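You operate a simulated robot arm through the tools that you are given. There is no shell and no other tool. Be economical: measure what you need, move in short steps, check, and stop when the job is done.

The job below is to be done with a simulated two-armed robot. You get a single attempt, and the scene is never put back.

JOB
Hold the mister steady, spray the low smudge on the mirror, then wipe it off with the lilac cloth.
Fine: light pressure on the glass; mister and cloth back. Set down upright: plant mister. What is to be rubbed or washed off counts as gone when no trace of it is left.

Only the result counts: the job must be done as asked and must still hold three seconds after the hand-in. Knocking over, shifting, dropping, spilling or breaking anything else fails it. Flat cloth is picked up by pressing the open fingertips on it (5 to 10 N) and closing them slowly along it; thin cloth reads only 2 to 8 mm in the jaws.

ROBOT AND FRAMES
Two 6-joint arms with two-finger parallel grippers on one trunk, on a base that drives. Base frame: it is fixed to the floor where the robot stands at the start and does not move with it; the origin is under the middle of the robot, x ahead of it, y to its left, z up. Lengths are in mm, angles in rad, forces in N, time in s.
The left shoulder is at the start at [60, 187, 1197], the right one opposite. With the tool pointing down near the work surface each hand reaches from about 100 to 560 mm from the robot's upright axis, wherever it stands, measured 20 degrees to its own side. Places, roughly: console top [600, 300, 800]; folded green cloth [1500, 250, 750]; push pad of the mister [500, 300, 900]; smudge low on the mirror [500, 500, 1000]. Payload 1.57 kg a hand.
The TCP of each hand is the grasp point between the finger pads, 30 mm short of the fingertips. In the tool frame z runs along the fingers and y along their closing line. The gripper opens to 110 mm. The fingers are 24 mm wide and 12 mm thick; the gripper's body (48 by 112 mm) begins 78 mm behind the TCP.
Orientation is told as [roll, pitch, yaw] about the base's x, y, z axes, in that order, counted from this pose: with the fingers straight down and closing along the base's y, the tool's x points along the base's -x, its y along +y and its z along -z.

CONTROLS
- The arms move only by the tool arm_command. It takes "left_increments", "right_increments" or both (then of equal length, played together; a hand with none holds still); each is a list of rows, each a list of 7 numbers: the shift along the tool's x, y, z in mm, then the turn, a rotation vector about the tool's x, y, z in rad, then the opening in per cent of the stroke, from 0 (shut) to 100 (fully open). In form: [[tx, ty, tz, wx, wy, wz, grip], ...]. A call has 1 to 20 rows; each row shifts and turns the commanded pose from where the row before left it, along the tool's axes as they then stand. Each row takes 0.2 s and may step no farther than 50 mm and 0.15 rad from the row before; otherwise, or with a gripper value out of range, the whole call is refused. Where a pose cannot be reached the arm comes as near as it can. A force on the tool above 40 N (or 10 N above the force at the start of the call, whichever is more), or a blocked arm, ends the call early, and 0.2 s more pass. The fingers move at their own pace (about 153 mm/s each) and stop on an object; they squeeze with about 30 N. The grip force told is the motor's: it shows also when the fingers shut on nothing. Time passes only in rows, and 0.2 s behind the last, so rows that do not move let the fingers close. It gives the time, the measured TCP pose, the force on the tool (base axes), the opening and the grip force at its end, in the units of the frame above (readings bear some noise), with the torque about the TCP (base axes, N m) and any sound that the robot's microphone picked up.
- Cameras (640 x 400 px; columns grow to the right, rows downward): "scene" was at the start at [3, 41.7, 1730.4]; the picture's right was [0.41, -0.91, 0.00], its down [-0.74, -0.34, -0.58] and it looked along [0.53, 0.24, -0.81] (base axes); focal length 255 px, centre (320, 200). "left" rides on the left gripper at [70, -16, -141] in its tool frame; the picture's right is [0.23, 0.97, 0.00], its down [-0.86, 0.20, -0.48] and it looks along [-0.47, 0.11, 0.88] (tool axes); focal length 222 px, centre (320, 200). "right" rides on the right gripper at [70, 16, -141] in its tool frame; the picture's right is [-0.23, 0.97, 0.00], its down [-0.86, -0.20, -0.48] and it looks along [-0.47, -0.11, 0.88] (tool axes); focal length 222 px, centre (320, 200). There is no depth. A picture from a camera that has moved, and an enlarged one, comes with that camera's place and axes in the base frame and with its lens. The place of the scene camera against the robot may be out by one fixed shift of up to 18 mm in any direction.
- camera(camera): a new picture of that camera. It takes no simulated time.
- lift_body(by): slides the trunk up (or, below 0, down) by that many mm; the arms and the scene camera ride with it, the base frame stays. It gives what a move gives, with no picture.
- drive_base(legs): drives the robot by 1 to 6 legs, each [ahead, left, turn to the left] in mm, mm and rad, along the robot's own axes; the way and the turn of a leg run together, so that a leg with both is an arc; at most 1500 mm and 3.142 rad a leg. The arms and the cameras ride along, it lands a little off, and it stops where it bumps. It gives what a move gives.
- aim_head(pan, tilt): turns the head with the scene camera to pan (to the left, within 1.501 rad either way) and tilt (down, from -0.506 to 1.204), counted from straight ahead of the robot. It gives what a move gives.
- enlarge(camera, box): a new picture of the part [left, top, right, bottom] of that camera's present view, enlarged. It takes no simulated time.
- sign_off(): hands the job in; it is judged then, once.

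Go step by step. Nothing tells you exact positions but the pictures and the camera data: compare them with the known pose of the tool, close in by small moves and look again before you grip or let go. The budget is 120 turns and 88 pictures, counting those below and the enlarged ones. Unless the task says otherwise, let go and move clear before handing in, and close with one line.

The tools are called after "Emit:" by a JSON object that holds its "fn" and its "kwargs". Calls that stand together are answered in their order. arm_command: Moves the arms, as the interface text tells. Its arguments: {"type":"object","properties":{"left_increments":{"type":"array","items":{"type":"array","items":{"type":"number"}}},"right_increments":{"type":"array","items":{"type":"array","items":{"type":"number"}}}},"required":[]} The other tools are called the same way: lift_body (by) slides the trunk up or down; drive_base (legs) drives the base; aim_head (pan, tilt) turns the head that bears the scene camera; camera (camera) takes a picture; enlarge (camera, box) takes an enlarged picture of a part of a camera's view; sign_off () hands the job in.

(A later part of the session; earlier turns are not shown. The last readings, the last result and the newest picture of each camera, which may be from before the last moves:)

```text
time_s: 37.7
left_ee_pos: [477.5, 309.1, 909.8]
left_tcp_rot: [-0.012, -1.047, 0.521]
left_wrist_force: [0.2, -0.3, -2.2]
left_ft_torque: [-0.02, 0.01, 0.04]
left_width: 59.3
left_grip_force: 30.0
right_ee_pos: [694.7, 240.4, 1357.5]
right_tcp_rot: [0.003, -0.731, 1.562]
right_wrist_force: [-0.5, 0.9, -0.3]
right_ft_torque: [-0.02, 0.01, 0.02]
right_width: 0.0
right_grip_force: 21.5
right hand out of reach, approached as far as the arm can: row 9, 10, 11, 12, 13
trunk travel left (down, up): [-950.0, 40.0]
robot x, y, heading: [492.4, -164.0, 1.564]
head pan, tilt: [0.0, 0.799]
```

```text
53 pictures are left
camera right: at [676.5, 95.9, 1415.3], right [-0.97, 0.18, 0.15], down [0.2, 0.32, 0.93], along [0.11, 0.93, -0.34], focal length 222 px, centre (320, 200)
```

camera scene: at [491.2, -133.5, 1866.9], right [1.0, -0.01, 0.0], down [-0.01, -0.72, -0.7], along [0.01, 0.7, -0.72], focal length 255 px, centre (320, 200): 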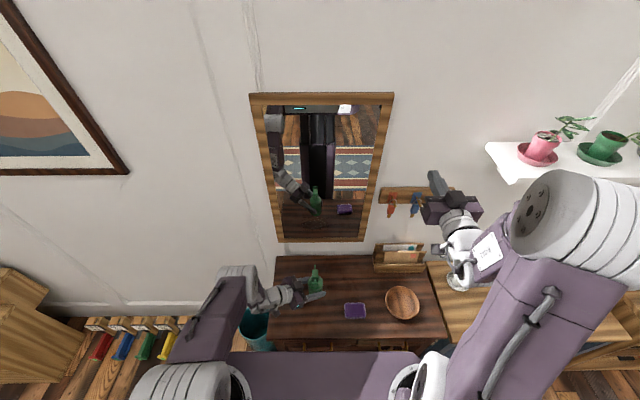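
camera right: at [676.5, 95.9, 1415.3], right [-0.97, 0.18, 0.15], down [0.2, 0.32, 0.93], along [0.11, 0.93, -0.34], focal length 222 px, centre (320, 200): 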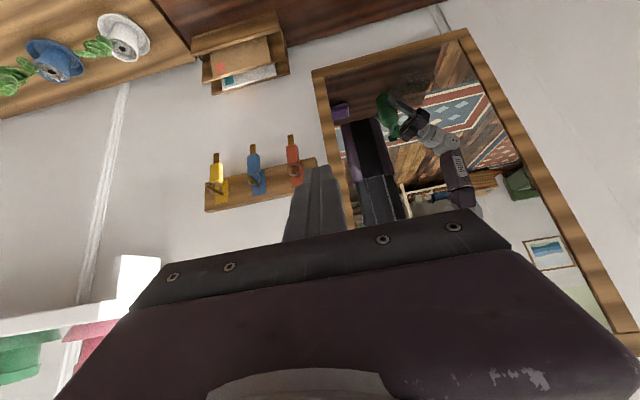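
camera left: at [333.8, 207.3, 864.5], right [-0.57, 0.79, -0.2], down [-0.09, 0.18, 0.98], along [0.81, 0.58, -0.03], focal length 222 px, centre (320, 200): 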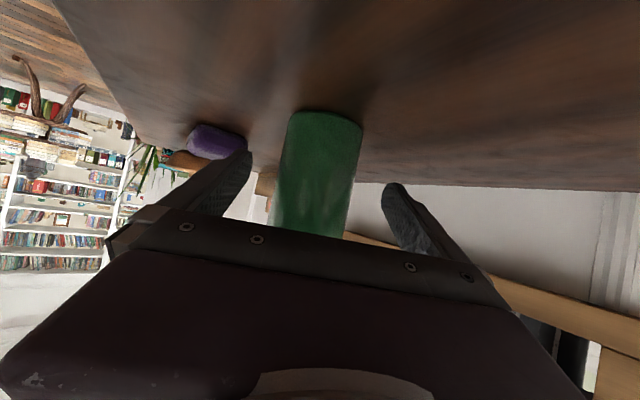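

Too close to the shoulder; I'll go around: out toward the wall, across, then down.

Emit:
{"fn": "arm_command", "kwargs": {"right_increments": [[-24.8, 0, 22.3, 0, 0, 0, 0], [-24.8, 0, 22.3, 0, 0, 0, 0], [-24.8, 0, 22.3, 0, 0, 0, 0], [0, 38, 0, 0, 0, 0, 0], [0, 38, 0, 0, 0, 0, 0], [0, 38, 0, 0, 0, 0, 0], [28.6, 0, 31.9, 0, 0, 0, 0], [28.6, 0, 31.9, 0, 0, 0, 0], [28.6, 0, 31.9, 0, 0, 0, 0], [28.6, 0, 31.9, 0, 0, 0, 0], [28.6, 0, 31.9, 0, 0, 0, 0], [28.6, 0, 31.9, 0, 0, 0, 0], [0, 0, 0, 0, 0, 0, 0]]}}

Emit:
{"fn": "camera", "kwargs": {"camera": "right"}}

Emit:
{"fn": "camera", "kwargs": {"camera": "scene"}}

```text
time_s: 40.5
left_ee_pos: [476.1, 307.7, 909.6]
left_tcp_rot: [-0.013, -1.048, 0.521]
left_wrist_force: [0.1, -0.8, -3.2]
left_ft_torque: [-0.02, 0.01, 0.01]
left_width: 59.0
left_grip_force: 29.6
right_ee_pos: [576.3, 327.2, 1097.8]
right_tcp_rot: [-0.002, -0.732, 1.562]
right_wrist_force: [0.5, -0.2, -0.3]
right_ft_torque: [-0.04, 0.03, 0.02]
right_width: 0.2
right_grip_force: 21.4
right hand out of reach, approached as far as the arm can: row 3, 4
trunk travel left (down, up): [-950.0, 40.0]
robot x, y, heading: [497.1, -165.6, 1.56]
head pan, tilt: [0.0, 0.799]
```

```text
52 pictures are left
camera right: at [559.5, 181.5, 1155.0], right [-0.97, 0.18, 0.15], down [0.2, 0.32, 0.93], along [0.12, 0.93, -0.34], focal length 222 px, centre (320, 200)
```

right: 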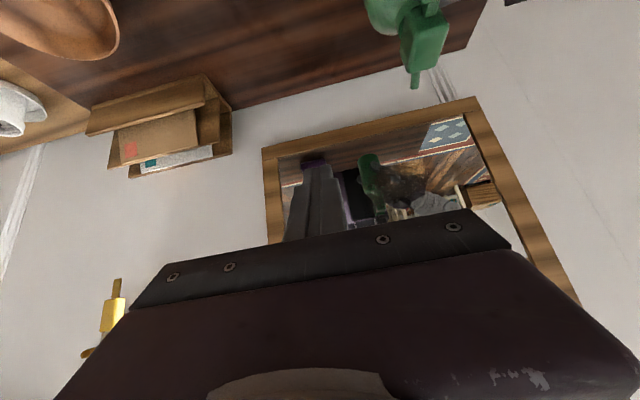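

```text
51 pictures are left
camera scene: at [491.2, -134.4, 1867.0], right [1.0, -0.01, 0.0], down [-0.01, -0.72, -0.7], along [0.01, 0.7, -0.72], focal length 255 px, centre (320, 200)
```

scene: 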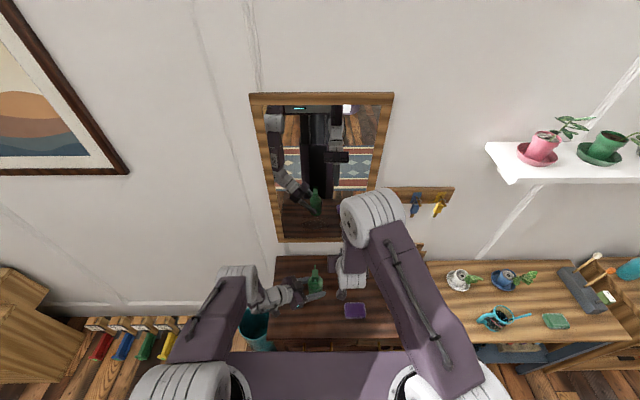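

Emit:
{"fn": "enlarge", "kwargs": {"camera": "right", "box": [330, 0, 500, 220]}}

Emit:
{"fn": "enlarge", "kwargs": {"camera": "scene", "box": [270, 180, 370, 300]}}

```text
1.82 times, centred on (415, 110) of right
camera zoom: at [559.5, 181.5, 1155.0], right [-0.97, 0.18, 0.15], down [0.2, 0.32, 0.93], along [0.12, 0.93, -0.34], focal length 404 px, centre (147, 364)
```

zoom: 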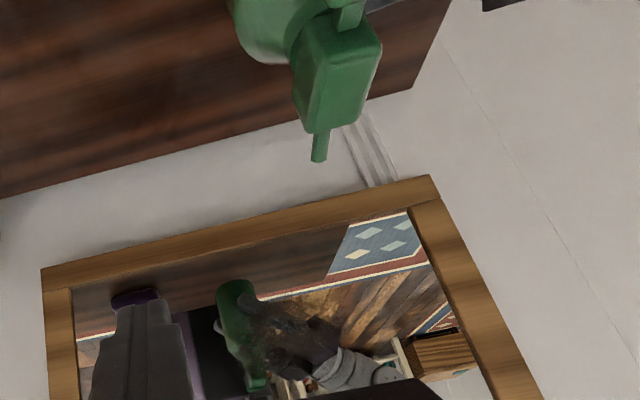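

```text
3.33 times, centred on (320, 240) of scene
camera zoom: at [491.2, -134.4, 1867.0], right [1.0, -0.01, 0.0], down [-0.01, -0.72, -0.7], along [0.01, 0.7, -0.72], focal length 850 px, centre (320, 67)
```

zoom: 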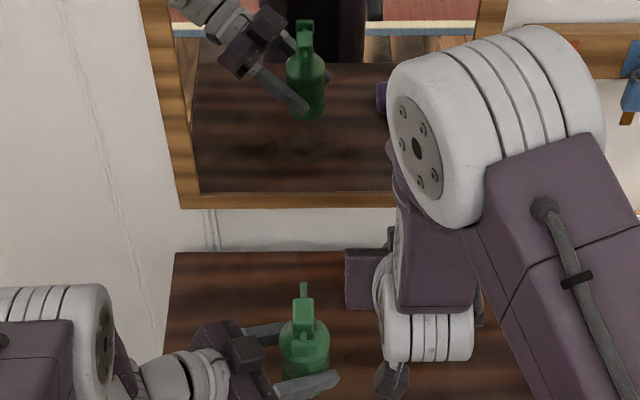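

Nozzle tip ≈ (478, 355, 998), smudge ≈ (473, 533, 1021). I'll raise the mister 20 mm more, and bring the right fingers behind the pad with a steeper tilt.

Emit:
{"fn": "arm_command", "kwargs": {"left_increments": [[-7.8, 1, -6.5, 0, 0, 0, 20], [-7.8, 1, -6.5, 0, 0, 0, 20], [0, 0, 0, 0, 0, 0, 20], [0, 0, 0, 0, 0, 0, 20], [0, 0, 0, 0, 0, 0, 20], [0, 0, 0, 0, 0, 0, 20], [0, 0, 0, 0, 0, 0, 20], [0, 0, 0, 0, 0, 0, 20]], "right_increments": [[0, 0, 0, 0, 0.133, 0, 0], [0, 0, 0, 0, 0.133, 0, 0], [0, 0, 0, 0, 0.133, 0, 0], [35.5, 11.5, -2.2, 0, 0, 0, 0], [35.5, 11.5, -2.2, 0, 0, 0, 0], [35.5, 11.5, -2.2, 0, 0, 0, 0], [35.5, 11.5, -2.2, 0, 0, 0, 0], [0, 0, 0, 0, 0, 0, 0]]}}

Emit:
{"fn": "camera", "kwargs": {"camera": "right"}}

Emit:
{"fn": "enlarge", "kwargs": {"camera": "scene", "box": [270, 180, 370, 300]}}

```text
time_s: 42.3
left_ee_pos: [472.4, 314.9, 925.9]
left_tcp_rot: [-0.016, -1.048, 0.525]
left_wrist_force: [0.4, -0.4, -2.9]
left_ft_torque: [-0.01, 0.0, 0.0]
left_width: 58.9
left_grip_force: 29.7
left hand out of reach, approached as far as the arm can: row 1, 2
right_ee_pos: [537.7, 190.7, 1060.2]
right_tcp_rot: [-0.001, -0.33, 1.562]
right_wrist_force: [0.4, -0.1, 0.2]
right_ft_torque: [0.0, 0.0, -0.03]
right_width: 0.0
right_grip_force: 21.4
right hand out of reach, approached as far as the arm can: row 3
trunk travel left (down, up): [-950.0, 40.0]
robot x, y, heading: [489.1, -166.3, 1.56]
head pan, tilt: [0.0, 0.799]
```

```text
48 pictures are left
camera right: at [519.9, 79.6, 1170.4], right [-0.97, 0.22, 0.07], down [0.21, 0.65, 0.73], along [0.11, 0.73, -0.68], focal length 222 px, centre (320, 200)
```

right: 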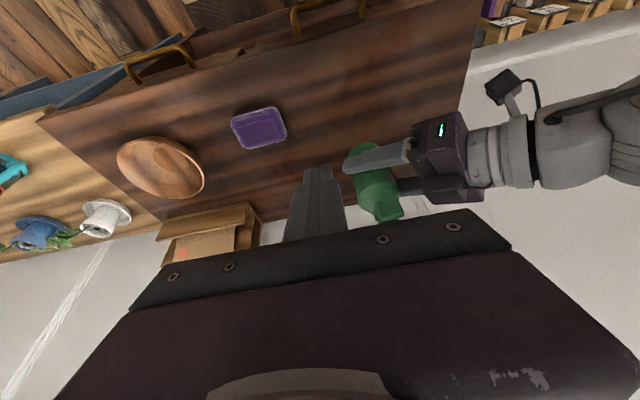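

```text
3.33 times, centred on (320, 240) of scene
camera zoom: at [491.2, -133.7, 1866.9], right [1.0, -0.01, 0.0], down [-0.01, -0.72, -0.7], along [0.01, 0.7, -0.72], focal length 850 px, centre (320, 67)
```

zoom: 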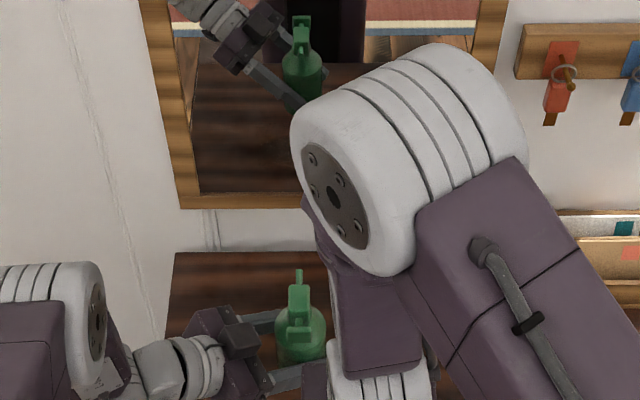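

Emit:
{"fn": "enlarge", "kwargs": {"camera": "right", "box": [280, 120, 440, 225]}}

Emit:
{"fn": "enlarge", "kwargs": {"camera": "scene", "box": [300, 255, 330, 300]}}

```text
3.81 times, centred on (360, 172) of right
camera zoom: at [519.9, 79.6, 1170.4], right [-0.97, 0.22, 0.07], down [0.21, 0.65, 0.73], along [0.11, 0.73, -0.68], focal length 846 px, centre (168, 305)
```

zoom: 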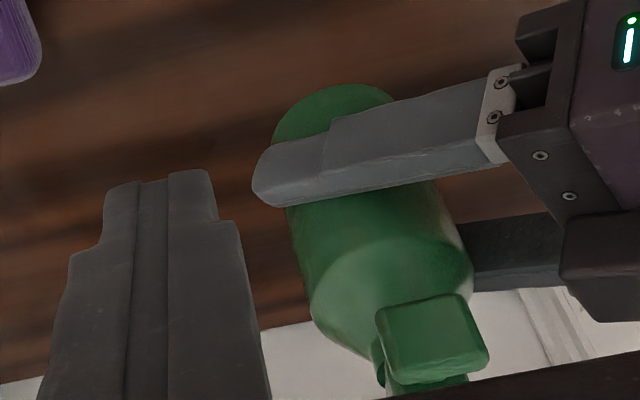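

```text
8.89 times, centred on (315, 278) of scene
camera zoom: at [491.2, -133.7, 1866.9], right [1.0, -0.01, 0.0], down [-0.01, -0.72, -0.7], along [0.01, 0.7, -0.72], focal length 2266 px, centre (364, -489)
```

zoom: 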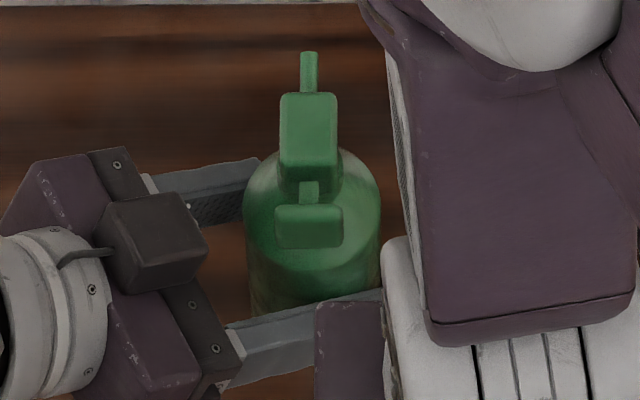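

The pad's back face is at about (472, 285, 1012). I'll bring the closed fingers to ~20 mm behind it.

Emit:
{"fn": "arm_command", "kwargs": {"right_increments": [[4.2, 33, 12.3, 0, 0, 0, 0], [4.2, 33, 12.3, 0, 0, 0, 0], [-23.6, 0, 8.1, 0, 0, 0, 0], [-23.6, 0, 8.1, 0, 0, 0, 0], [0, 0, 0, 0, 0, 0, 0]]}}

Emit:
{"fn": "enlarge", "kwargs": {"camera": "right", "box": [240, 100, 440, 230]}}

Emit:
{"fn": "enlarge", "kwargs": {"camera": "scene", "box": [280, 230, 360, 310]}}

```text
time_s: 43.5
left_ee_pos: [471.1, 313.9, 925.1]
left_tcp_rot: [-0.016, -1.049, 0.524]
left_wrist_force: [0.8, 0.4, -3.3]
left_ft_torque: [0.01, 0.03, 0.01]
left_width: 59.1
left_grip_force: 30.2
right_ee_pos: [469.2, 241.4, 1036.8]
right_tcp_rot: [-0.001, -0.331, 1.564]
right_wrist_force: [-0.9, -0.5, 1.4]
right_ft_torque: [0.02, 0.0, -0.01]
right_width: 0.0
right_grip_force: 20.7
trunk travel left (down, up): [-950.0, 40.0]
robot x, y, heading: [495.8, -167.9, 1.563]
head pan, tilt: [0.0, 0.799]
```

```text
3.08 times, centred on (340, 165) of right
camera zoom: at [451.4, 130.7, 1145.6], right [-0.97, 0.22, 0.07], down [0.2, 0.65, 0.73], along [0.12, 0.73, -0.68], focal length 684 px, centre (258, 308)
```

zoom: 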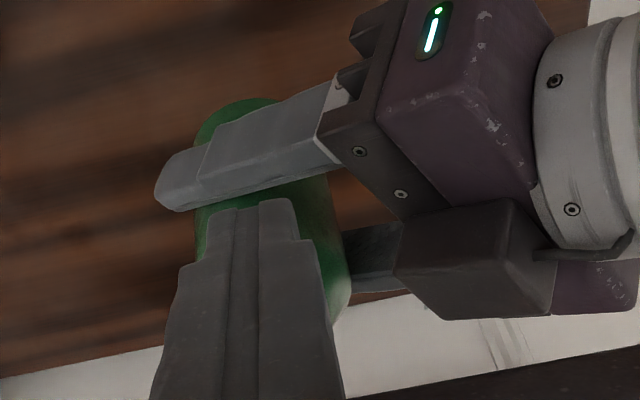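

```text
5.00 times, centred on (320, 270) of scene
camera zoom: at [489.5, -134.7, 1867.0], right [1.0, -0.01, 0.0], down [-0.01, -0.72, -0.7], along [0.01, 0.7, -0.72], focal length 1275 px, centre (320, -150)
```

zoom: 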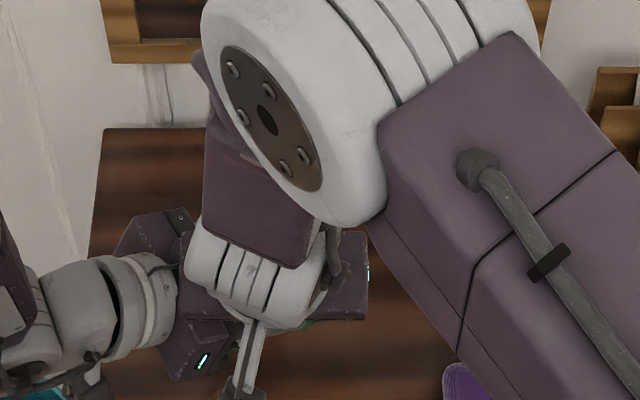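

Pressing gently forward in small steps, watching force and sound.

Emit:
{"fn": "arm_command", "kwargs": {"right_increments": [[-4.73, -1, 1.62, 0, 0, 0, 0], [-4.73, -1, 1.62, 0, 0, 0, 0], [-4.73, 0, 1.62, 0, 0, 0, 0], [-4.73, 0, 1.62, 0, 0, 0, 0], [-2.84, 0, 0.97, 0, 0, 0, 0]]}}

```text
time_s: 44.7
left_ee_pos: [472.0, 315.6, 926.2]
left_tcp_rot: [-0.017, -1.049, 0.526]
left_wrist_force: [0.8, 2.4, -2.4]
left_ft_torque: [-0.15, 0.07, 0.0]
left_width: 59.1
left_grip_force: 30.1
right_ee_pos: [471.2, 264.6, 1035.7]
right_tcp_rot: [0.0, -0.332, 1.565]
right_wrist_force: [0.2, -1.6, 0.5]
right_ft_torque: [-0.04, -0.05, 0.02]
right_width: 0.0
right_grip_force: 21.4
trunk travel left (down, up): [-950.0, 40.0]
robot x, y, heading: [494.6, -167.7, 1.565]
head pan, tilt: [0.0, 0.799]
heard: click
```

A click was heard at first contact. I'll press a bit further and hold.

Emit:
{"fn": "arm_command", "kwargs": {"right_increments": [[-2.84, 0, 0.97, 0, 0, 0, 0], [-2.84, 0, 0.97, 0, 0, 0, 0], [0, 0, 0, 0, 0, 0, 0]]}}

Emit:
{"fn": "enlarge", "kwargs": {"camera": "scene", "box": [270, 150, 370, 250]}}

```text
time_s: 45.5
left_ee_pos: [472.9, 315.6, 926.9]
left_tcp_rot: [-0.018, -1.049, 0.523]
left_wrist_force: [0.4, 4.4, -1.0]
left_ft_torque: [-0.42, 0.14, 0.03]
left_width: 58.6
left_grip_force: 29.8
right_ee_pos: [471.7, 269.4, 1034.6]
right_tcp_rot: [0.0, -0.332, 1.561]
right_wrist_force: [0.0, -4.5, -0.8]
right_ft_torque: [-0.12, 0.0, 0.03]
right_width: 0.0
right_grip_force: 21.6
trunk travel left (down, up): [-950.0, 40.0]
robot x, y, heading: [491.7, -165.1, 1.562]
head pan, tilt: [0.0, 0.799]
```

```text
4.00 times, centred on (320, 200) of scene
camera zoom: at [490.9, -133.8, 1866.9], right [1.0, -0.01, 0.0], down [-0.01, -0.72, -0.7], along [0.01, 0.7, -0.72], focal length 1020 px, centre (320, 200)
```

zoom: 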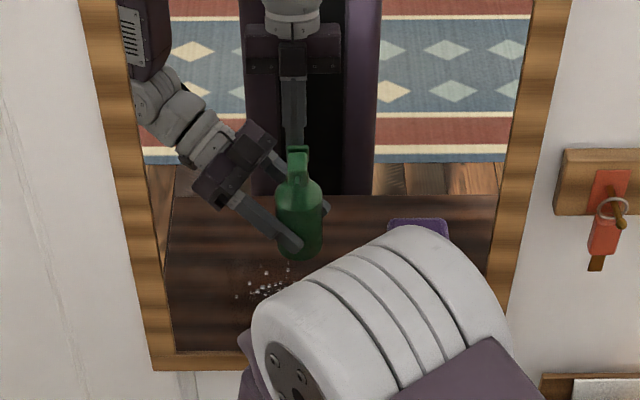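

Droplets are visible on the mirror. I'll release and move the right hand aside to check coverage.

Emit:
{"fn": "arm_command", "kwargs": {"right_increments": [[28.4, 0, -9.7, 0, 0, 0, 0], [14, 0, -4.8, 0, 0, 0, 0], [0, -45, 0, 0, 0, 0, 0], [0, -45, 0, 0, 0, 0, 0], [0, -45, 0, 0, 0, 0, 0], [0, -45, 0, 0, 0, 0, 0], [0, 0, 0, 0, 0, 0, 0]]}}

Emit:
{"fn": "enlarge", "kwargs": {"camera": "scene", "box": [270, 180, 370, 250]}}

```text
time_s: 47.1
left_ee_pos: [472.7, 315.0, 926.0]
left_tcp_rot: [-0.019, -1.05, 0.523]
left_wrist_force: [-1.0, 0.6, -2.6]
left_ft_torque: [-0.03, 0.01, 0.0]
left_width: 59.0
left_grip_force: 30.4
right_ee_pos: [650.9, 223.5, 1036.0]
right_tcp_rot: [0.001, -0.332, 1.561]
right_wrist_force: [-0.6, -1.1, 0.3]
right_ft_torque: [-0.01, 0.0, -0.01]
right_width: 0.0
right_grip_force: 21.6
trunk travel left (down, up): [-950.0, 40.0]
robot x, y, heading: [493.6, -169.6, 1.563]
head pan, tilt: [0.0, 0.799]
```

```text
5.71 times, centred on (320, 215) of scene
camera zoom: at [490.6, -133.7, 1866.9], right [1.0, -0.01, 0.0], down [-0.01, -0.72, -0.7], along [0.01, 0.7, -0.72], focal length 1457 px, centre (320, 114)
```

zoom: 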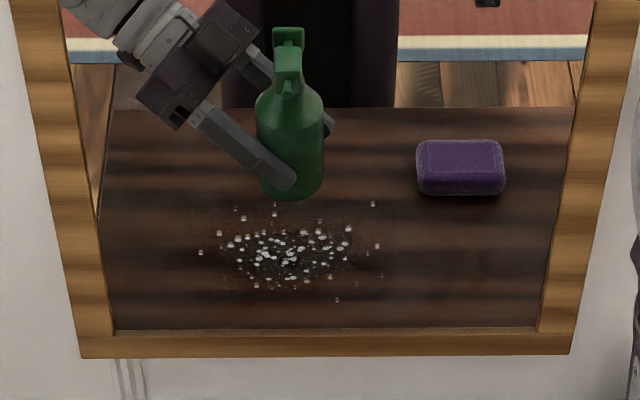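

The spray covers the smudge well. Next I lower the mister back to its original spot, stopping ~8 mm above the top.

Emit:
{"fn": "arm_command", "kwargs": {"left_increments": [[14.4, -3, 7.4, 0, 0, 0, 20], [14.4, -3, 7.4, 0, 0, 0, 20], [14.4, -3, 7.4, 0, 0, 0, 20], [14.4, -3, 7.4, 0, 0, 0, 20], [0, 0, 0, 0, 0, 0, 20]]}}

Emit:
{"fn": "camera", "kwargs": {"camera": "right"}}

Emit:
{"fn": "enlarge", "kwargs": {"camera": "left", "box": [180, 80, 460, 255]}}

```text
time_s: 48.3
left_ee_pos: [474.5, 303.4, 860.2]
left_tcp_rot: [-0.013, -1.047, 0.52]
left_wrist_force: [-0.6, -0.1, -2.7]
left_ft_torque: [-0.03, -0.01, -0.01]
left_width: 59.1
left_grip_force: 29.7
right_ee_pos: [652.6, 224.0, 1035.4]
right_tcp_rot: [0.0, -0.331, 1.561]
right_wrist_force: [0.0, 0.2, -0.2]
right_ft_torque: [0.0, -0.01, 0.0]
right_width: 0.2
right_grip_force: 21.0
trunk travel left (down, up): [-950.0, 40.0]
robot x, y, heading: [494.0, -165.2, 1.566]
head pan, tilt: [0.0, 0.799]
```

```text
40 pictures are left
camera right: at [634.0, 112.7, 1145.1], right [-0.97, 0.22, 0.07], down [0.2, 0.65, 0.73], along [0.11, 0.73, -0.68], focal length 222 px, centre (320, 200)
```

right: 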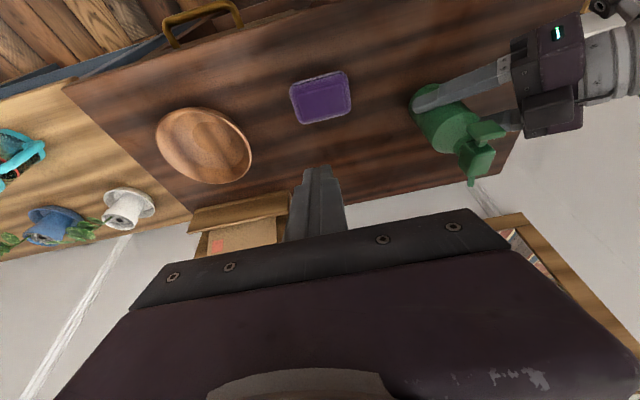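

```text
2.29 times, centred on (320, 168) of left
camera zoom: at [345.6, 212.2, 871.2], right [-0.57, 0.79, -0.2], down [-0.09, 0.19, 0.98], along [0.81, 0.58, -0.04], focal length 508 px, centre (320, 274)
```

zoom: 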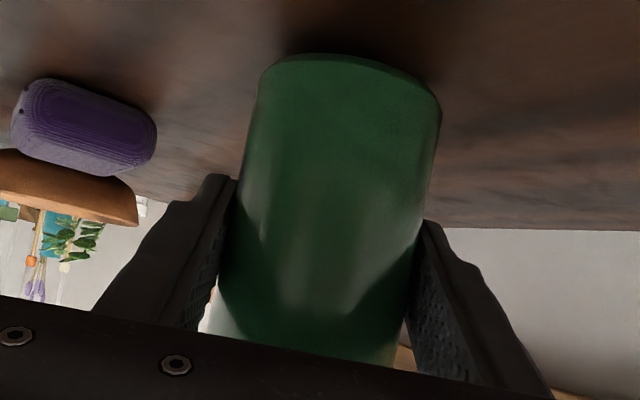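

Emit:
{"fn": "arm_command", "kwargs": {"left_increments": [[2.6, -1.4, 2, 0, 0, 0, 20], [2, -1.3, 1.2, 0, 0, 0, 20], [1.2, 0, 0.8, 0, 0, 0, 20], [0, 0, 0, 0, 0, 0, 20]]}}

```text
time_s: 49.3
left_ee_pos: [477.7, 301.2, 854.3]
left_tcp_rot: [-0.011, -1.05, 0.52]
left_wrist_force: [0.1, 1.0, -2.2]
left_ft_torque: [0.02, -0.01, -0.01]
left_width: 58.9
left_grip_force: 30.8
right_ee_pos: [651.4, 222.5, 1035.4]
right_tcp_rot: [0.0, -0.332, 1.561]
right_wrist_force: [-0.8, 0.3, -0.9]
right_ft_torque: [-0.01, -0.01, 0.0]
right_width: 0.1
right_grip_force: 21.8
trunk travel left (down, up): [-950.0, 40.0]
robot x, y, heading: [493.5, -165.9, 1.561]
head pan, tilt: [0.0, 0.799]
```

Emit:
{"fn": "arm_command", "kwargs": {"left_increments": [[0.9, 0, 0.5, 0, 0, 0, 20], [0.9, 0, 0.5, 0, 0, 0, 20], [0, 0, 0, 0, 0, 0, 20]]}}

```text
time_s: 50.1
left_ee_pos: [476.5, 302.3, 854.0]
left_tcp_rot: [-0.006, -1.049, 0.515]
left_wrist_force: [0.7, 3.7, 7.7]
left_ft_torque: [0.49, 0.07, -0.09]
left_width: 59.2
left_grip_force: 29.9
right_ee_pos: [651.5, 223.1, 1035.2]
right_tcp_rot: [-0.001, -0.333, 1.562]
right_wrist_force: [-0.4, -0.4, 0.6]
right_ft_torque: [0.02, 0.02, 0.06]
right_width: 0.0
right_grip_force: 21.3
trunk travel left (down, up): [-950.0, 40.0]
robot x, y, heading: [492.4, -166.6, 1.561]
head pan, tilt: [0.0, 0.799]
```

Bottle is on the console. Releasing and backing off along the approach line.

Emit:
{"fn": "arm_command", "kwargs": {"left_increments": [[-0.6, 0, -0.3, 0, 0, 0, 40], [0, 0, 0, 0, 0, 0, 58], [0, 0, 0, 0, 0, 0, 70], [0, 0, 0, 0, 0, 0, 100], [0, 0, 0, 0, 0, 0, 100]]}}

Emit:
{"fn": "enlarge", "kwargs": {"camera": "left", "box": [180, 80, 460, 255]}}

```text
time_s: 51.3
left_ee_pos: [477.0, 301.4, 852.2]
left_tcp_rot: [-0.009, -1.048, 0.521]
left_wrist_force: [-0.7, -0.2, -0.3]
left_ft_torque: [0.0, 0.01, -0.04]
left_width: 109.8
left_grip_force: 0.0
right_ee_pos: [651.1, 224.2, 1035.5]
right_tcp_rot: [0.0, -0.331, 1.562]
right_wrist_force: [-0.4, 1.0, -0.8]
right_ft_torque: [-0.01, 0.0, -0.03]
right_width: 0.0
right_grip_force: 21.1
trunk travel left (down, up): [-950.0, 40.0]
robot x, y, heading: [495.2, -164.5, 1.566]
head pan, tilt: [0.0, 0.799]
```

```text
2.29 times, centred on (320, 168) of left
camera zoom: at [347.5, 210.3, 863.4], right [-0.57, 0.79, -0.2], down [-0.09, 0.18, 0.98], along [0.81, 0.58, -0.04], focal length 508 px, centre (320, 274)
```

zoom: 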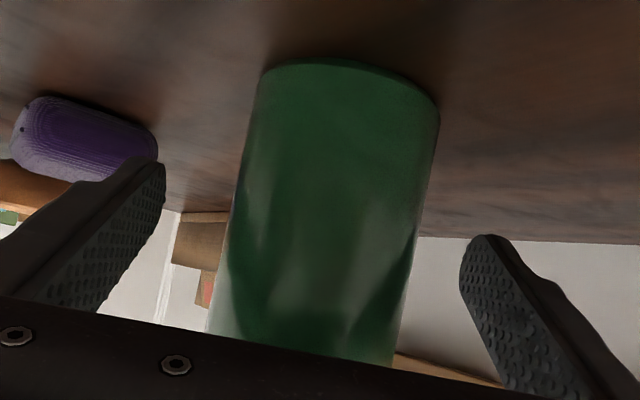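

Mister is back exactly as it was. Backing the left hand off.

Emit:
{"fn": "arm_command", "kwargs": {"left_increments": [[0, 0, -10, 0, 0, 0, 100], [0, 0, -12, 0, 0, 0, 100], [0, 0, -14, 0, 0, 0, 100], [0, 0, 0, 0, 0, 0, 100]]}}

```text
time_s: 52.3
left_ee_pos: [450.8, 285.7, 871.6]
left_tcp_rot: [-0.011, -1.049, 0.517]
left_wrist_force: [0.3, 0.8, 0.6]
left_ft_torque: [-0.01, -0.02, 0.01]
left_width: 110.0
left_grip_force: 0.0
right_ee_pos: [650.5, 223.6, 1035.1]
right_tcp_rot: [0.0, -0.33, 1.561]
right_wrist_force: [-0.4, 0.6, 0.1]
right_ft_torque: [-0.04, -0.03, 0.02]
right_width: 0.2
right_grip_force: 21.6
trunk travel left (down, up): [-950.0, 40.0]
robot x, y, heading: [489.0, -163.8, 1.563]
head pan, tilt: [0.0, 0.799]
```

Emit:
{"fn": "arm_command", "kwargs": {"left_increments": [[0, 0, -20, 0, 0, 0, 100], [0, 0, -20, 0, 0, 0, 100], [0, 0, -20, 0, 0, 0, 100], [13, 15, -22.5, 0, 0, 0, 100], [13, 15, -22.5, 0, 0, 0, 100], [13, 15, -22.5, 0, 0, 0, 100], [13, 15, -22.5, 0, 0, 0, 100], [-30, 0, -15, 0, 0, 0, 100], [-30, 0, -15, 0, 0, 0, 100], [0, 0, 0, 0, 0, 0, 100]]}}

Emit:
{"fn": "camera", "kwargs": {"camera": "scene"}}

```text
time_s: 54.5
left_ee_pos: [285.6, 277.3, 959.4]
left_tcp_rot: [-0.01, -1.048, 0.519]
left_wrist_force: [-0.2, -0.1, 0.2]
left_ft_torque: [-0.02, 0.04, 0.0]
left_width: 110.1
left_grip_force: 0.1
left hand out of reach, approached as far as the arm can: row 2, 3, 7
right_ee_pos: [651.8, 222.6, 1036.0]
right_tcp_rot: [0.0, -0.329, 1.563]
right_wrist_force: [0.2, 0.1, -0.2]
right_ft_torque: [-0.02, -0.04, -0.01]
right_width: 0.0
right_grip_force: 21.6
trunk travel left (down, up): [-950.0, 40.0]
robot x, y, heading: [493.5, -166.9, 1.562]
head pan, tilt: [0.0, 0.799]
```

```text
37 pictures are left
camera scene: at [490.7, -135.0, 1867.0], right [1.0, -0.01, 0.0], down [-0.01, -0.72, -0.7], along [0.01, 0.7, -0.72], focal length 255 px, centre (320, 200)
```

scene: 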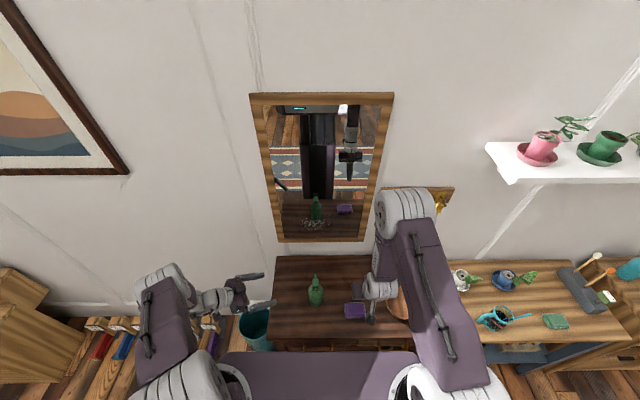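

The mirror shows the wet smudge; mister stands in its place. Now the right hand goes tool-down over the lilac cloth.

Emit:
{"fn": "arm_command", "kwargs": {"right_increments": [[0, 0, 0, 0, 0.11, 0, 100], [0, 0, 0, 0, 0.11, 0, 100], [0, 0, 0, 0, 0.11, 0, 100], [-7.8, 3.8, 34, 0, 0, 0, 100], [-7.8, 3.8, 34, 0, 0, 0, 100], [-7.8, 3.8, 34, 0, 0, 0, 100], [-7.8, 3.8, 34, 0, 0, 0, 100], [0, 0, 0, 0, 0, 0, 100]]}}

Emit:
{"fn": "camera", "kwargs": {"camera": "right"}}

Emit:
{"fn": "enlarge", "kwargs": {"camera": "left", "box": [120, 60, 340, 200]}}

```text
time_s: 56.3
left_ee_pos: [286.2, 278.3, 958.9]
left_tcp_rot: [-0.01, -1.05, 0.521]
left_wrist_force: [-0.5, -0.2, -0.1]
left_ft_torque: [0.01, -0.05, -0.01]
left_width: 110.0
left_grip_force: 0.1
right_ee_pos: [637.2, 256.4, 899.2]
right_tcp_rot: [0.0, -0.001, 1.562]
right_wrist_force: [-0.2, -0.1, 1.0]
right_ft_torque: [-0.02, 0.02, -0.03]
right_width: 110.2
right_grip_force: 0.1
trunk travel left (down, up): [-950.0, 40.0]
robot x, y, heading: [489.9, -170.3, 1.561]
head pan, tilt: [0.0, 0.799]
```

```text
36 pictures are left
camera right: at [619.3, 186.6, 1039.1], right [-0.97, 0.24, 0.0], down [0.21, 0.85, 0.48], along [0.11, 0.47, -0.88], focal length 222 px, centre (320, 200)
```

right: 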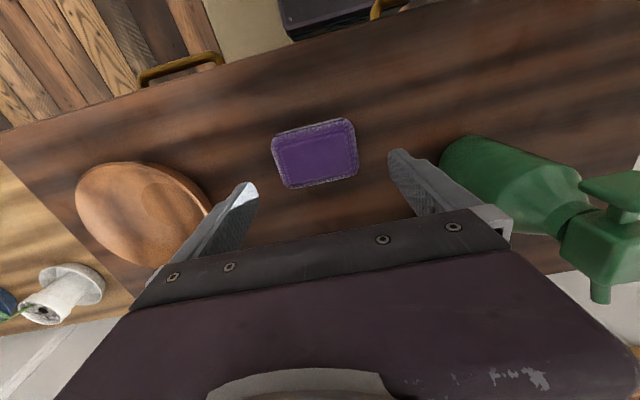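

```text
2.86 times, centred on (230, 130) of left
camera zoom: at [156.0, 186.7, 968.9], right [-0.57, 0.79, -0.2], down [-0.09, 0.18, 0.98], along [0.81, 0.58, -0.03], focal length 635 px, centre (577, 400)
```

zoom: 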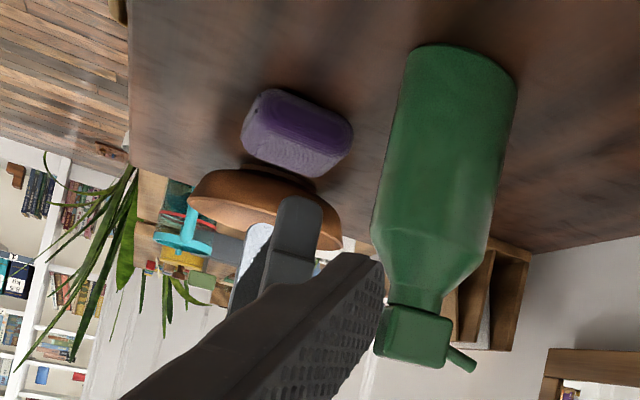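

Cloth centre ≈ (639, 254). Descending with the fingers astride it, stopping with tips ~8 mm above the console.

Emit:
{"fn": "arm_command", "kwargs": {"right_increments": [[1, -1, 16, 0, 0, 0, 100], [1, -1, 16, 0, 0, 0, 100], [0, 0, 16, 0, 0, 0, 100], [0, 0, 14, 0, 0, 0, 100], [0, 0, 0, 0, 0, 0, 100]]}}

Emit:
{"fn": "camera", "kwargs": {"camera": "right"}}

Emit:
{"fn": "enlarge", "kwargs": {"camera": "left", "box": [120, 60, 340, 200]}}

```text
time_s: 57.5
left_ee_pos: [285.2, 277.1, 958.2]
left_tcp_rot: [-0.011, -1.05, 0.52]
left_wrist_force: [0.6, 0.3, 0.4]
left_ft_torque: [0.01, 0.0, -0.03]
left_width: 110.1
left_grip_force: 0.0
right_ee_pos: [638.9, 253.2, 837.0]
right_tcp_rot: [-0.001, -0.001, 1.563]
right_wrist_force: [-0.2, -0.1, -0.4]
right_ft_torque: [-0.02, 0.0, -0.04]
right_width: 110.1
right_grip_force: 0.2
trunk travel left (down, up): [-950.0, 40.0]
robot x, y, heading: [494.9, -167.5, 1.563]
head pan, tilt: [0.0, 0.799]
```

```text
34 pictures are left
camera right: at [621.8, 184.5, 976.8], right [-0.97, 0.24, 0.0], down [0.21, 0.85, 0.48], along [0.11, 0.47, -0.88], focal length 222 px, centre (320, 200)
```

right: 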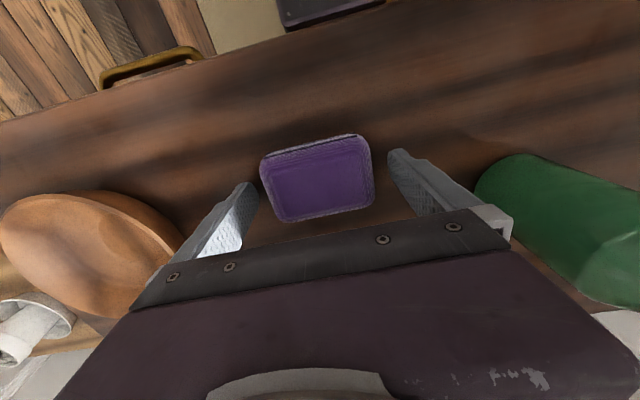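

```text
2.86 times, centred on (230, 130) of left
camera zoom: at [156.0, 186.8, 968.9], right [-0.57, 0.79, -0.2], down [-0.09, 0.18, 0.98], along [0.81, 0.58, -0.03], focal length 635 px, centre (577, 400)
```

zoom: 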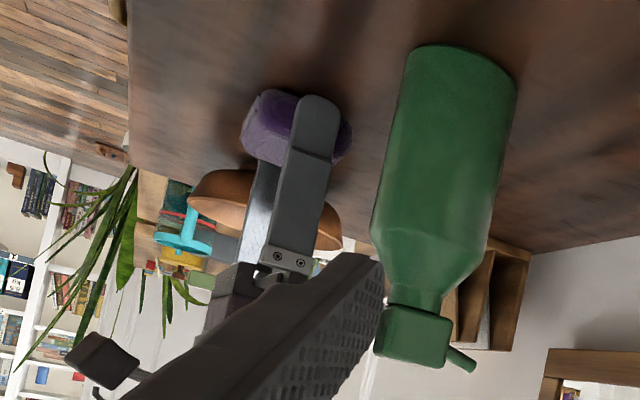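

Well centred. Closing slowly on the cloth.

Emit:
{"fn": "arm_command", "kwargs": {"right_increments": [[0, 0, 2, 0, 0, 0, 90], [0, 0, 0, 0, 0, 0, 80], [0, 0, 0, 0, 0, 0, 74], [0, 0, 0, 0, 0, 0, 68], [0, 0, 0, 0, 0, 0, 60], [0, 0, 0, 0, 0, 0, 50], [0, 0, 0, 0, 0, 0, 40], [0, 0, 0, 0, 0, 0, 40]]}}

Emit:
{"fn": "camera", "kwargs": {"camera": "right"}}

```text
time_s: 59.3
left_ee_pos: [285.8, 276.7, 957.6]
left_tcp_rot: [-0.01, -1.049, 0.519]
left_wrist_force: [0.1, -0.9, 0.2]
left_ft_torque: [0.0, 0.03, -0.02]
left_width: 109.9
left_grip_force: 0.1
right_ee_pos: [638.0, 252.9, 836.0]
right_tcp_rot: [0.001, 0.0, 1.563]
right_wrist_force: [0.7, -0.5, 0.3]
right_ft_torque: [-0.02, -0.02, 0.03]
right_width: 83.5
right_grip_force: 30.3
trunk travel left (down, up): [-950.0, 40.0]
robot x, y, heading: [496.3, -168.1, 1.565]
head pan, tilt: [0.0, 0.799]
```

```text
32 pictures are left
camera right: at [622.0, 184.3, 975.3], right [-0.97, 0.24, 0.0], down [0.21, 0.85, 0.48], along [0.11, 0.47, -0.88], focal length 222 px, centre (320, 200)
```

right: 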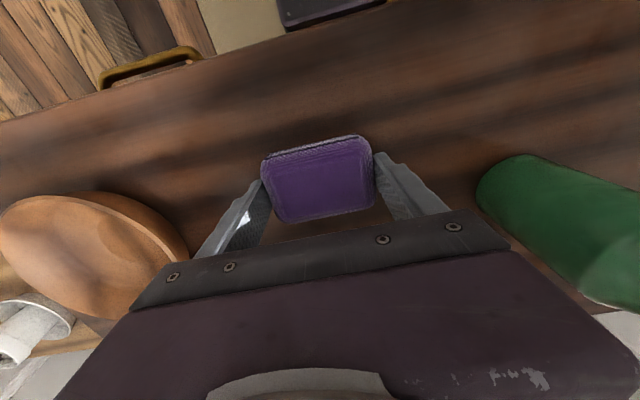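

Cloth gripped (83.5 mm, 30 N). Lifting.

Emit:
{"fn": "arm_command", "kwargs": {"right_increments": [[0, 0, -10, 0, 0, 0, 40], [0, 0, -20, 0, 0, 0, 40], [0, 0, -40, 0, 0, 0, 40], [0, 0, -45, 0, 0, 0, 40], [0, 0, -45, 0, 0, 0, 40], [0, 0, -45, 0, 0, 0, 40], [0, 0, 0, 0, 0, 0, 40]]}}

Emit:
{"fn": "camera", "kwargs": {"camera": "right"}}

Emit:
{"fn": "enlarge", "kwargs": {"camera": "scene", "box": [270, 180, 370, 250]}}

```text
time_s: 60.9
left_ee_pos: [285.9, 277.3, 958.5]
left_tcp_rot: [-0.012, -1.048, 0.52]
left_wrist_force: [0.9, -0.6, 0.8]
left_ft_torque: [-0.04, 0.02, -0.01]
left_width: 110.0
left_grip_force: 0.1
right_ee_pos: [639.6, 255.3, 1040.6]
right_tcp_rot: [0.002, -0.002, 1.562]
right_wrist_force: [-1.1, -0.4, 0.1]
right_ft_torque: [0.0, -0.03, -0.03]
right_width: 83.5
right_grip_force: 30.1
trunk travel left (down, up): [-950.0, 40.0]
robot x, y, heading: [487.6, -165.5, 1.565]
head pan, tilt: [0.0, 0.799]
```

```text
31 pictures are left
camera right: at [621.9, 186.0, 1180.9], right [-0.97, 0.24, 0.0], down [0.21, 0.85, 0.48], along [0.11, 0.47, -0.88], focal length 222 px, centre (320, 200)
```

right: 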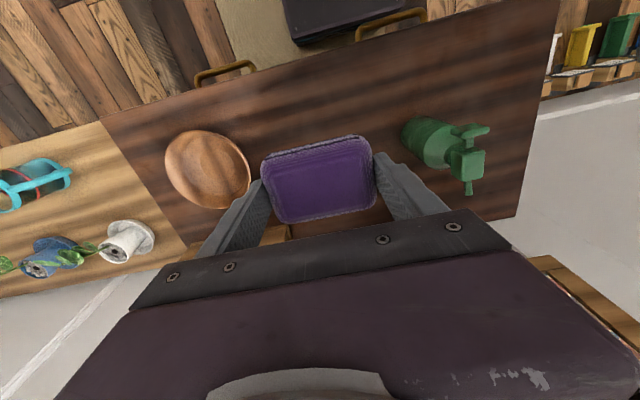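

```text
5.71 times, centred on (320, 215) of scene
camera zoom: at [491.2, -133.8, 1866.9], right [1.0, -0.01, 0.0], down [-0.01, -0.72, -0.7], along [0.01, 0.7, -0.72], focal length 1457 px, centre (320, 114)
```

zoom: 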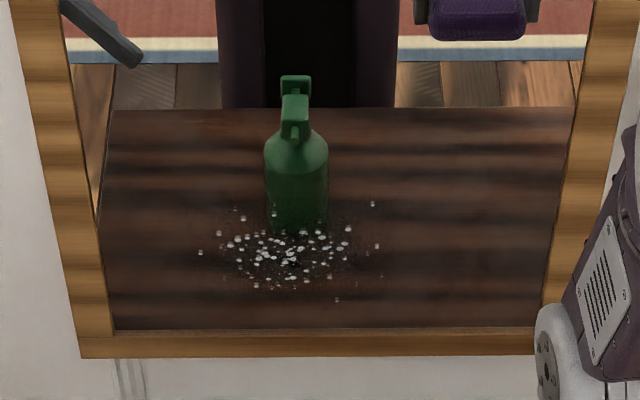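

Cloth is held securely. I'll bring the base back to its earlier closer spot and lower the trunk a bit for the wiping reach.

Emit:
{"fn": "drive_base", "kwargs": {"legs": [[50, 0, 0]]}}

Emit:
{"fn": "lift_body", "kwargs": {"by": -70}}

Emit:
{"fn": "camera", "kwargs": {"camera": "scene"}}

```text
time_s: 61.9
left_ee_pos: [285.6, 320.0, 961.3]
left_tcp_rot: [0.004, -1.053, 0.508]
left_wrist_force: [0.8, -0.9, 0.1]
left_ft_torque: [0.0, 0.0, 0.07]
left_width: 109.8
left_grip_force: 0.1
right_ee_pos: [639.1, 295.7, 1044.2]
right_tcp_rot: [-0.001, -0.008, 1.562]
right_wrist_force: [-0.3, -1.1, 0.3]
right_ft_torque: [0.11, 0.0, 0.0]
right_width: 83.5
right_grip_force: 29.9
trunk travel left (down, up): [-950.0, 40.0]
robot x, y, heading: [494.4, -114.2, 1.564]
head pan, tilt: [0.0, 0.799]
```

```text
time_s: 63.0
left_ee_pos: [286.9, 327.6, 888.7]
left_tcp_rot: [-0.012, -1.05, 0.521]
left_wrist_force: [-1.0, 0.1, 0.7]
left_ft_torque: [0.01, 0.01, -0.01]
left_width: 110.1
left_grip_force: 0.0
right_ee_pos: [639.6, 304.5, 970.6]
right_tcp_rot: [0.0, -0.003, 1.561]
right_wrist_force: [-0.1, 0.1, 0.4]
right_ft_torque: [0.05, 0.0, -0.02]
right_width: 84.0
right_grip_force: 29.8
trunk travel left (down, up): [-880.0, 110.0]
robot x, y, heading: [490.1, -116.8, 1.559]
head pan, tilt: [0.0, 0.799]
```

```text
29 pictures are left
camera scene: at [491.5, -85.1, 1797.0], right [1.0, -0.01, 0.0], down [-0.01, -0.72, -0.7], along [0.01, 0.7, -0.72], focal length 255 px, centre (320, 200)
```

scene: 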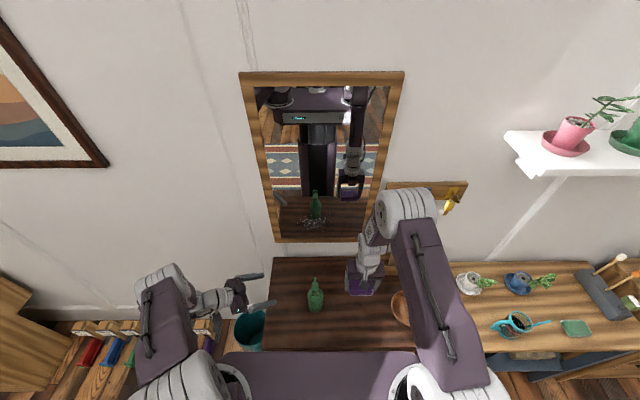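

Moving up and forward, then pitching the right hand toward the mirror while shifting over to the smudge (kept ~90 mm off the glass).

Emit:
{"fn": "arm_command", "kwargs": {"right_increments": [[-27, 0, -25, 0, 0, 0, 40], [-27, 0, -25, 0, 0, 0, 40], [-27, 0, -25, 0, 0, 0, 40], [-20, 0, -25, 0, 0, 0, 40], [0, 18, 0, 0, -0.14, 0, 40], [0, 18, 0, 0, -0.14, 0, 40], [0, 18, 0, 0, -0.14, 0, 40], [0, 18, 0, 0, -0.14, 0, 40], [0, 18, 0, 0, -0.14, 0, 40], [0, 18, 0, 0, -0.14, 0, 40], [0, 18, 0, 0, -0.14, 0, 40], [0, 18, 0, 0, -0.14, 0, 40], [0, 18, 0, 0, -0.14, 0, 40], [0, 0, 0, 0, 0, 0, 40]]}}

Emit:
{"fn": "camera", "kwargs": {"camera": "right"}}

Emit:
{"fn": "camera", "kwargs": {"camera": "scene"}}

```text
time_s: 66.0
left_ee_pos: [286.1, 327.8, 888.1]
left_tcp_rot: [-0.012, -1.049, 0.519]
left_wrist_force: [-0.3, -0.2, 0.7]
left_ft_torque: [0.0, 0.0, 0.01]
left_width: 110.1
left_grip_force: 0.1
right_ee_pos: [542.1, 405.3, 1063.1]
right_tcp_rot: [-0.138, -0.911, 1.636]
right_wrist_force: [0.1, -0.5, -0.2]
right_ft_torque: [0.0, 0.01, 0.0]
right_width: 83.7
right_grip_force: 30.3
right hand out of reach, approached as far as the arm can: row 7, 8, 9, 10
trunk travel left (down, up): [-880.0, 110.0]
robot x, y, heading: [491.4, -114.2, 1.563]
head pan, tilt: [0.0, 0.799]
```

```text
28 pictures are left
camera right: at [517.1, 252.1, 1090.8], right [-0.98, 0.18, 0.1], down [0.12, 0.14, 0.98], along [0.17, 0.97, -0.16], focal length 222 px, centre (320, 200)
```

right: 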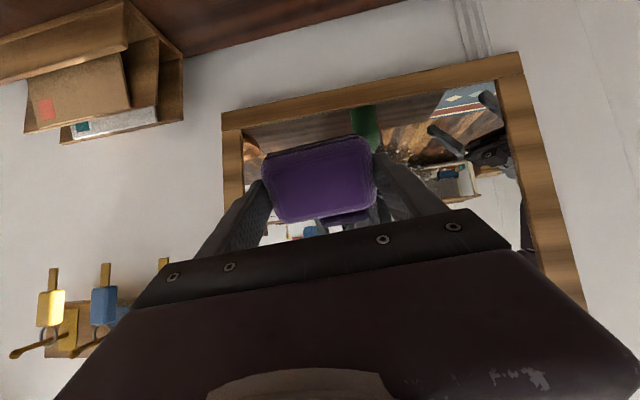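

```text
27 pictures are left
camera scene: at [491.9, -84.3, 1797.0], right [1.0, -0.01, 0.0], down [-0.01, -0.72, -0.7], along [0.01, 0.7, -0.72], focal length 255 px, centre (320, 200)
```

scene: 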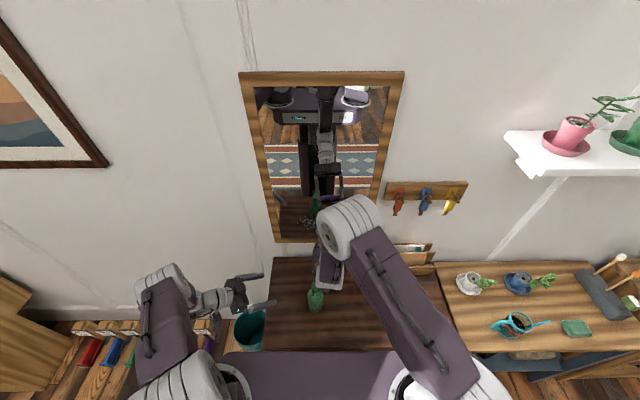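

Wrist limit is at about 50° tilt, which is fine: the cloth's front edge leads ~16 mm ahead of the fingers. Squaring up the orientation and moving over the smudge's top, still off the glass.

Emit:
{"fn": "arm_command", "kwargs": {"right_increments": [[0, 0, 0, -0.08, 0.06, 0.045, 40], [0, 17, 0, 0, 0, 0, 40], [0, 17, 0, 0, 0, 0, 40], [0, 17, 0, 0, 0, 0, 40], [0, 16, 0, 0, 0, 0, 40], [0, 0, 0, 0, 0, 0, 40]]}}

Emit:
{"fn": "camera", "kwargs": {"camera": "right"}}

```text
time_s: 67.3
left_ee_pos: [286.8, 327.9, 888.4]
left_tcp_rot: [-0.012, -1.049, 0.52]
left_wrist_force: [0.0, -0.1, -0.5]
left_ft_torque: [-0.02, 0.0, -0.01]
left_width: 110.1
left_grip_force: 0.0
right_ee_pos: [465.7, 418.8, 1071.2]
right_tcp_rot: [0.004, -0.852, 1.559]
right_wrist_force: [-0.2, 1.7, -0.6]
right_ft_torque: [0.01, -0.02, -0.01]
right_width: 83.7
right_grip_force: 30.2
right hand out of reach, approached as far as the arm can: row 1
trunk travel left (down, up): [-880.0, 110.0]
robot x, y, heading: [490.4, -114.9, 1.562]
head pan, tilt: [0.0, 0.799]
```

```text
26 pictures are left
camera right: at [447.4, 267.5, 1110.7], right [-0.97, 0.16, 0.17], down [0.2, 0.2, 0.96], along [0.12, 0.97, -0.23], focal length 222 px, centre (320, 200)
```

right: 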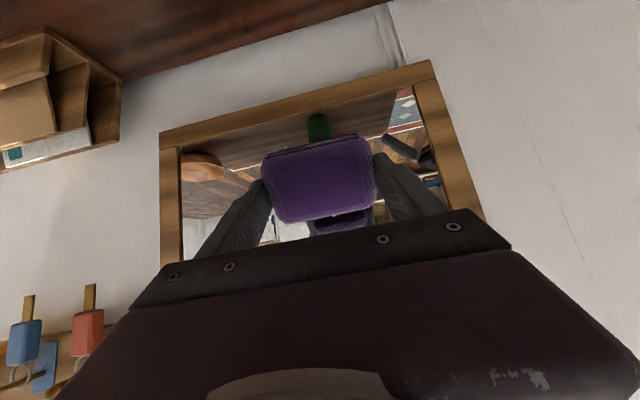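

Approaching the glass slowly to find contact.

Emit:
{"fn": "arm_command", "kwargs": {"right_increments": [[-9.9, 0, 11.3, 0, 0, 0, 40], [-9.9, 0, 11.3, 0, 0, 0, 40], [-9.9, 0, 11.3, 0, 0, 0, 40], [-3.3, 0, 3.76, 0, 0, 0, 40], [-3.3, 0, 3.76, 0, 0, 0, 40], [-1.3, 0, 1.5, 0, 0, 0, 40], [-1.3, 0, 1.5, 0, 0, 0, 40]]}}

Emit:
{"fn": "camera", "kwargs": {"camera": "right"}}

```text
time_s: 69.0
left_ee_pos: [285.6, 328.4, 888.5]
left_tcp_rot: [-0.011, -1.048, 0.522]
left_wrist_force: [0.1, -0.1, 0.3]
left_ft_torque: [0.03, -0.01, 0.0]
left_width: 109.9
left_grip_force: 0.0
right_ee_pos: [466.6, 477.8, 1069.8]
right_tcp_rot: [0.002, -0.853, 1.558]
right_wrist_force: [-0.3, 0.3, 0.1]
right_ft_torque: [0.01, 0.03, -0.02]
right_width: 83.8
right_grip_force: 29.8
trunk travel left (down, up): [-880.0, 110.0]
robot x, y, heading: [495.8, -114.0, 1.568]
head pan, tilt: [0.0, 0.799]
```

```text
25 pictures are left
camera right: at [448.6, 326.4, 1110.3], right [-0.97, 0.16, 0.17], down [0.2, 0.2, 0.96], along [0.12, 0.97, -0.23], focal length 222 px, centre (320, 200)
```

right: 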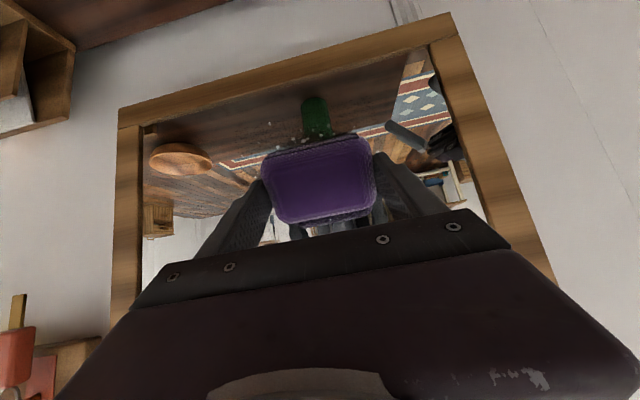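

Emit:
{"fn": "arm_command", "kwargs": {"right_increments": [[-1.3, 0, 1.5, 0, 0, 0, 40], [-1.3, 0, 1.5, 0, 0, 0, 40], [-1.3, 0, 1.5, 0, 0, 0, 40]]}}

```text
time_s: 69.8
left_ee_pos: [285.6, 326.5, 888.3]
left_tcp_rot: [-0.008, -1.049, 0.518]
left_wrist_force: [0.8, -0.7, 0.1]
left_ft_torque: [0.0, 0.02, 0.02]
left_width: 110.1
left_grip_force: 0.0
right_ee_pos: [467.7, 482.3, 1069.9]
right_tcp_rot: [0.001, -0.852, 1.56]
right_wrist_force: [0.6, -7.6, -0.7]
right_ft_torque: [-0.03, -0.04, 0.27]
right_width: 83.9
right_grip_force: 30.2
trunk travel left (down, up): [-880.0, 110.0]
robot x, y, heading: [494.4, -120.0, 1.563]
head pan, tilt: [0.0, 0.799]
```

Light contact at TCP y≈482 (7.6 N, slightly to the left corner). Easing off slightly, squaring yaw a touch, and making the first downward stroke.

Emit:
{"fn": "arm_command", "kwargs": {"right_increments": [[0.6, 0, -0.7, -0.012, 0, -0.01, 40], [9, 0, 7.9, 0, 0, 0, 40], [9, 0, 7.9, 0, 0, 0, 40], [9, 0, 7.9, 0, 0, 0, 40]]}}

```text
time_s: 70.8
left_ee_pos: [285.7, 327.3, 889.2]
left_tcp_rot: [-0.013, -1.049, 0.52]
left_wrist_force: [0.2, 0.2, 0.9]
left_ft_torque: [-0.02, -0.01, -0.01]
left_width: 109.8
left_grip_force: 0.1
right_ee_pos: [466.8, 481.5, 1033.6]
right_tcp_rot: [0.001, -0.854, 1.573]
right_wrist_force: [0.1, -1.0, 0.3]
right_ft_torque: [-0.01, 0.0, -0.05]
right_width: 83.6
right_grip_force: 29.9
trunk travel left (down, up): [-880.0, 110.0]
robot x, y, heading: [493.7, -111.0, 1.565]
head pan, tilt: [0.0, 0.799]
```

Emit:
{"fn": "arm_command", "kwargs": {"right_increments": [[-0.8, 0, 0.9, 0, 0, 0, 40], [9, 0, 7.9, 0, 0, 0, 40], [9, 0, 7.9, 0, 0, 0, 40], [9, 0, 7.9, 0, 0, 0, 40], [9, 0, 7.9, 0, 0, 0, 40], [9, 0, 7.9, 0, 0, 0, 40]]}}

Emit:
{"fn": "enlarge", "kwargs": {"camera": "scene", "box": [260, 170, 380, 250]}}

```text
time_s: 72.2
left_ee_pos: [285.5, 327.0, 887.9]
left_tcp_rot: [-0.01, -1.048, 0.518]
left_wrist_force: [-0.2, 0.4, -0.2]
left_ft_torque: [0.0, 0.0, 0.02]
left_width: 110.1
left_grip_force: 0.1
right_ee_pos: [466.4, 481.7, 975.6]
right_tcp_rot: [0.002, -0.854, 1.574]
right_wrist_force: [-0.6, -4.8, 1.3]
right_ft_torque: [0.06, -0.01, -0.02]
right_width: 83.6
right_grip_force: 30.0
trunk travel left (down, up): [-880.0, 110.0]
robot x, y, heading: [496.2, -117.8, 1.567]
head pan, tilt: [0.0, 0.799]
```

```text
5.00 times, centred on (320, 210) of scene
camera zoom: at [491.4, -86.3, 1797.0], right [1.0, -0.01, 0.0], down [-0.01, -0.72, -0.7], along [0.01, 0.7, -0.72], focal length 1275 px, centre (320, 150)
```

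zoom: 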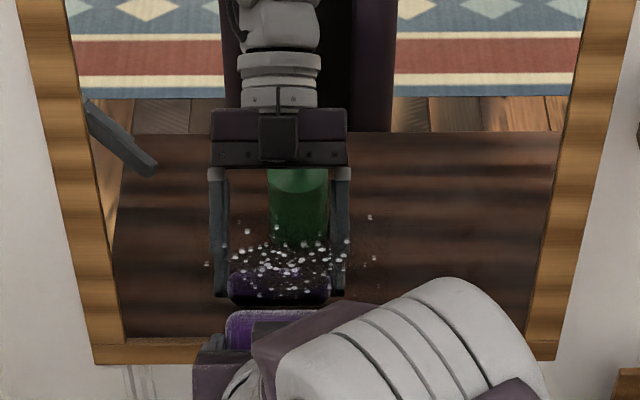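

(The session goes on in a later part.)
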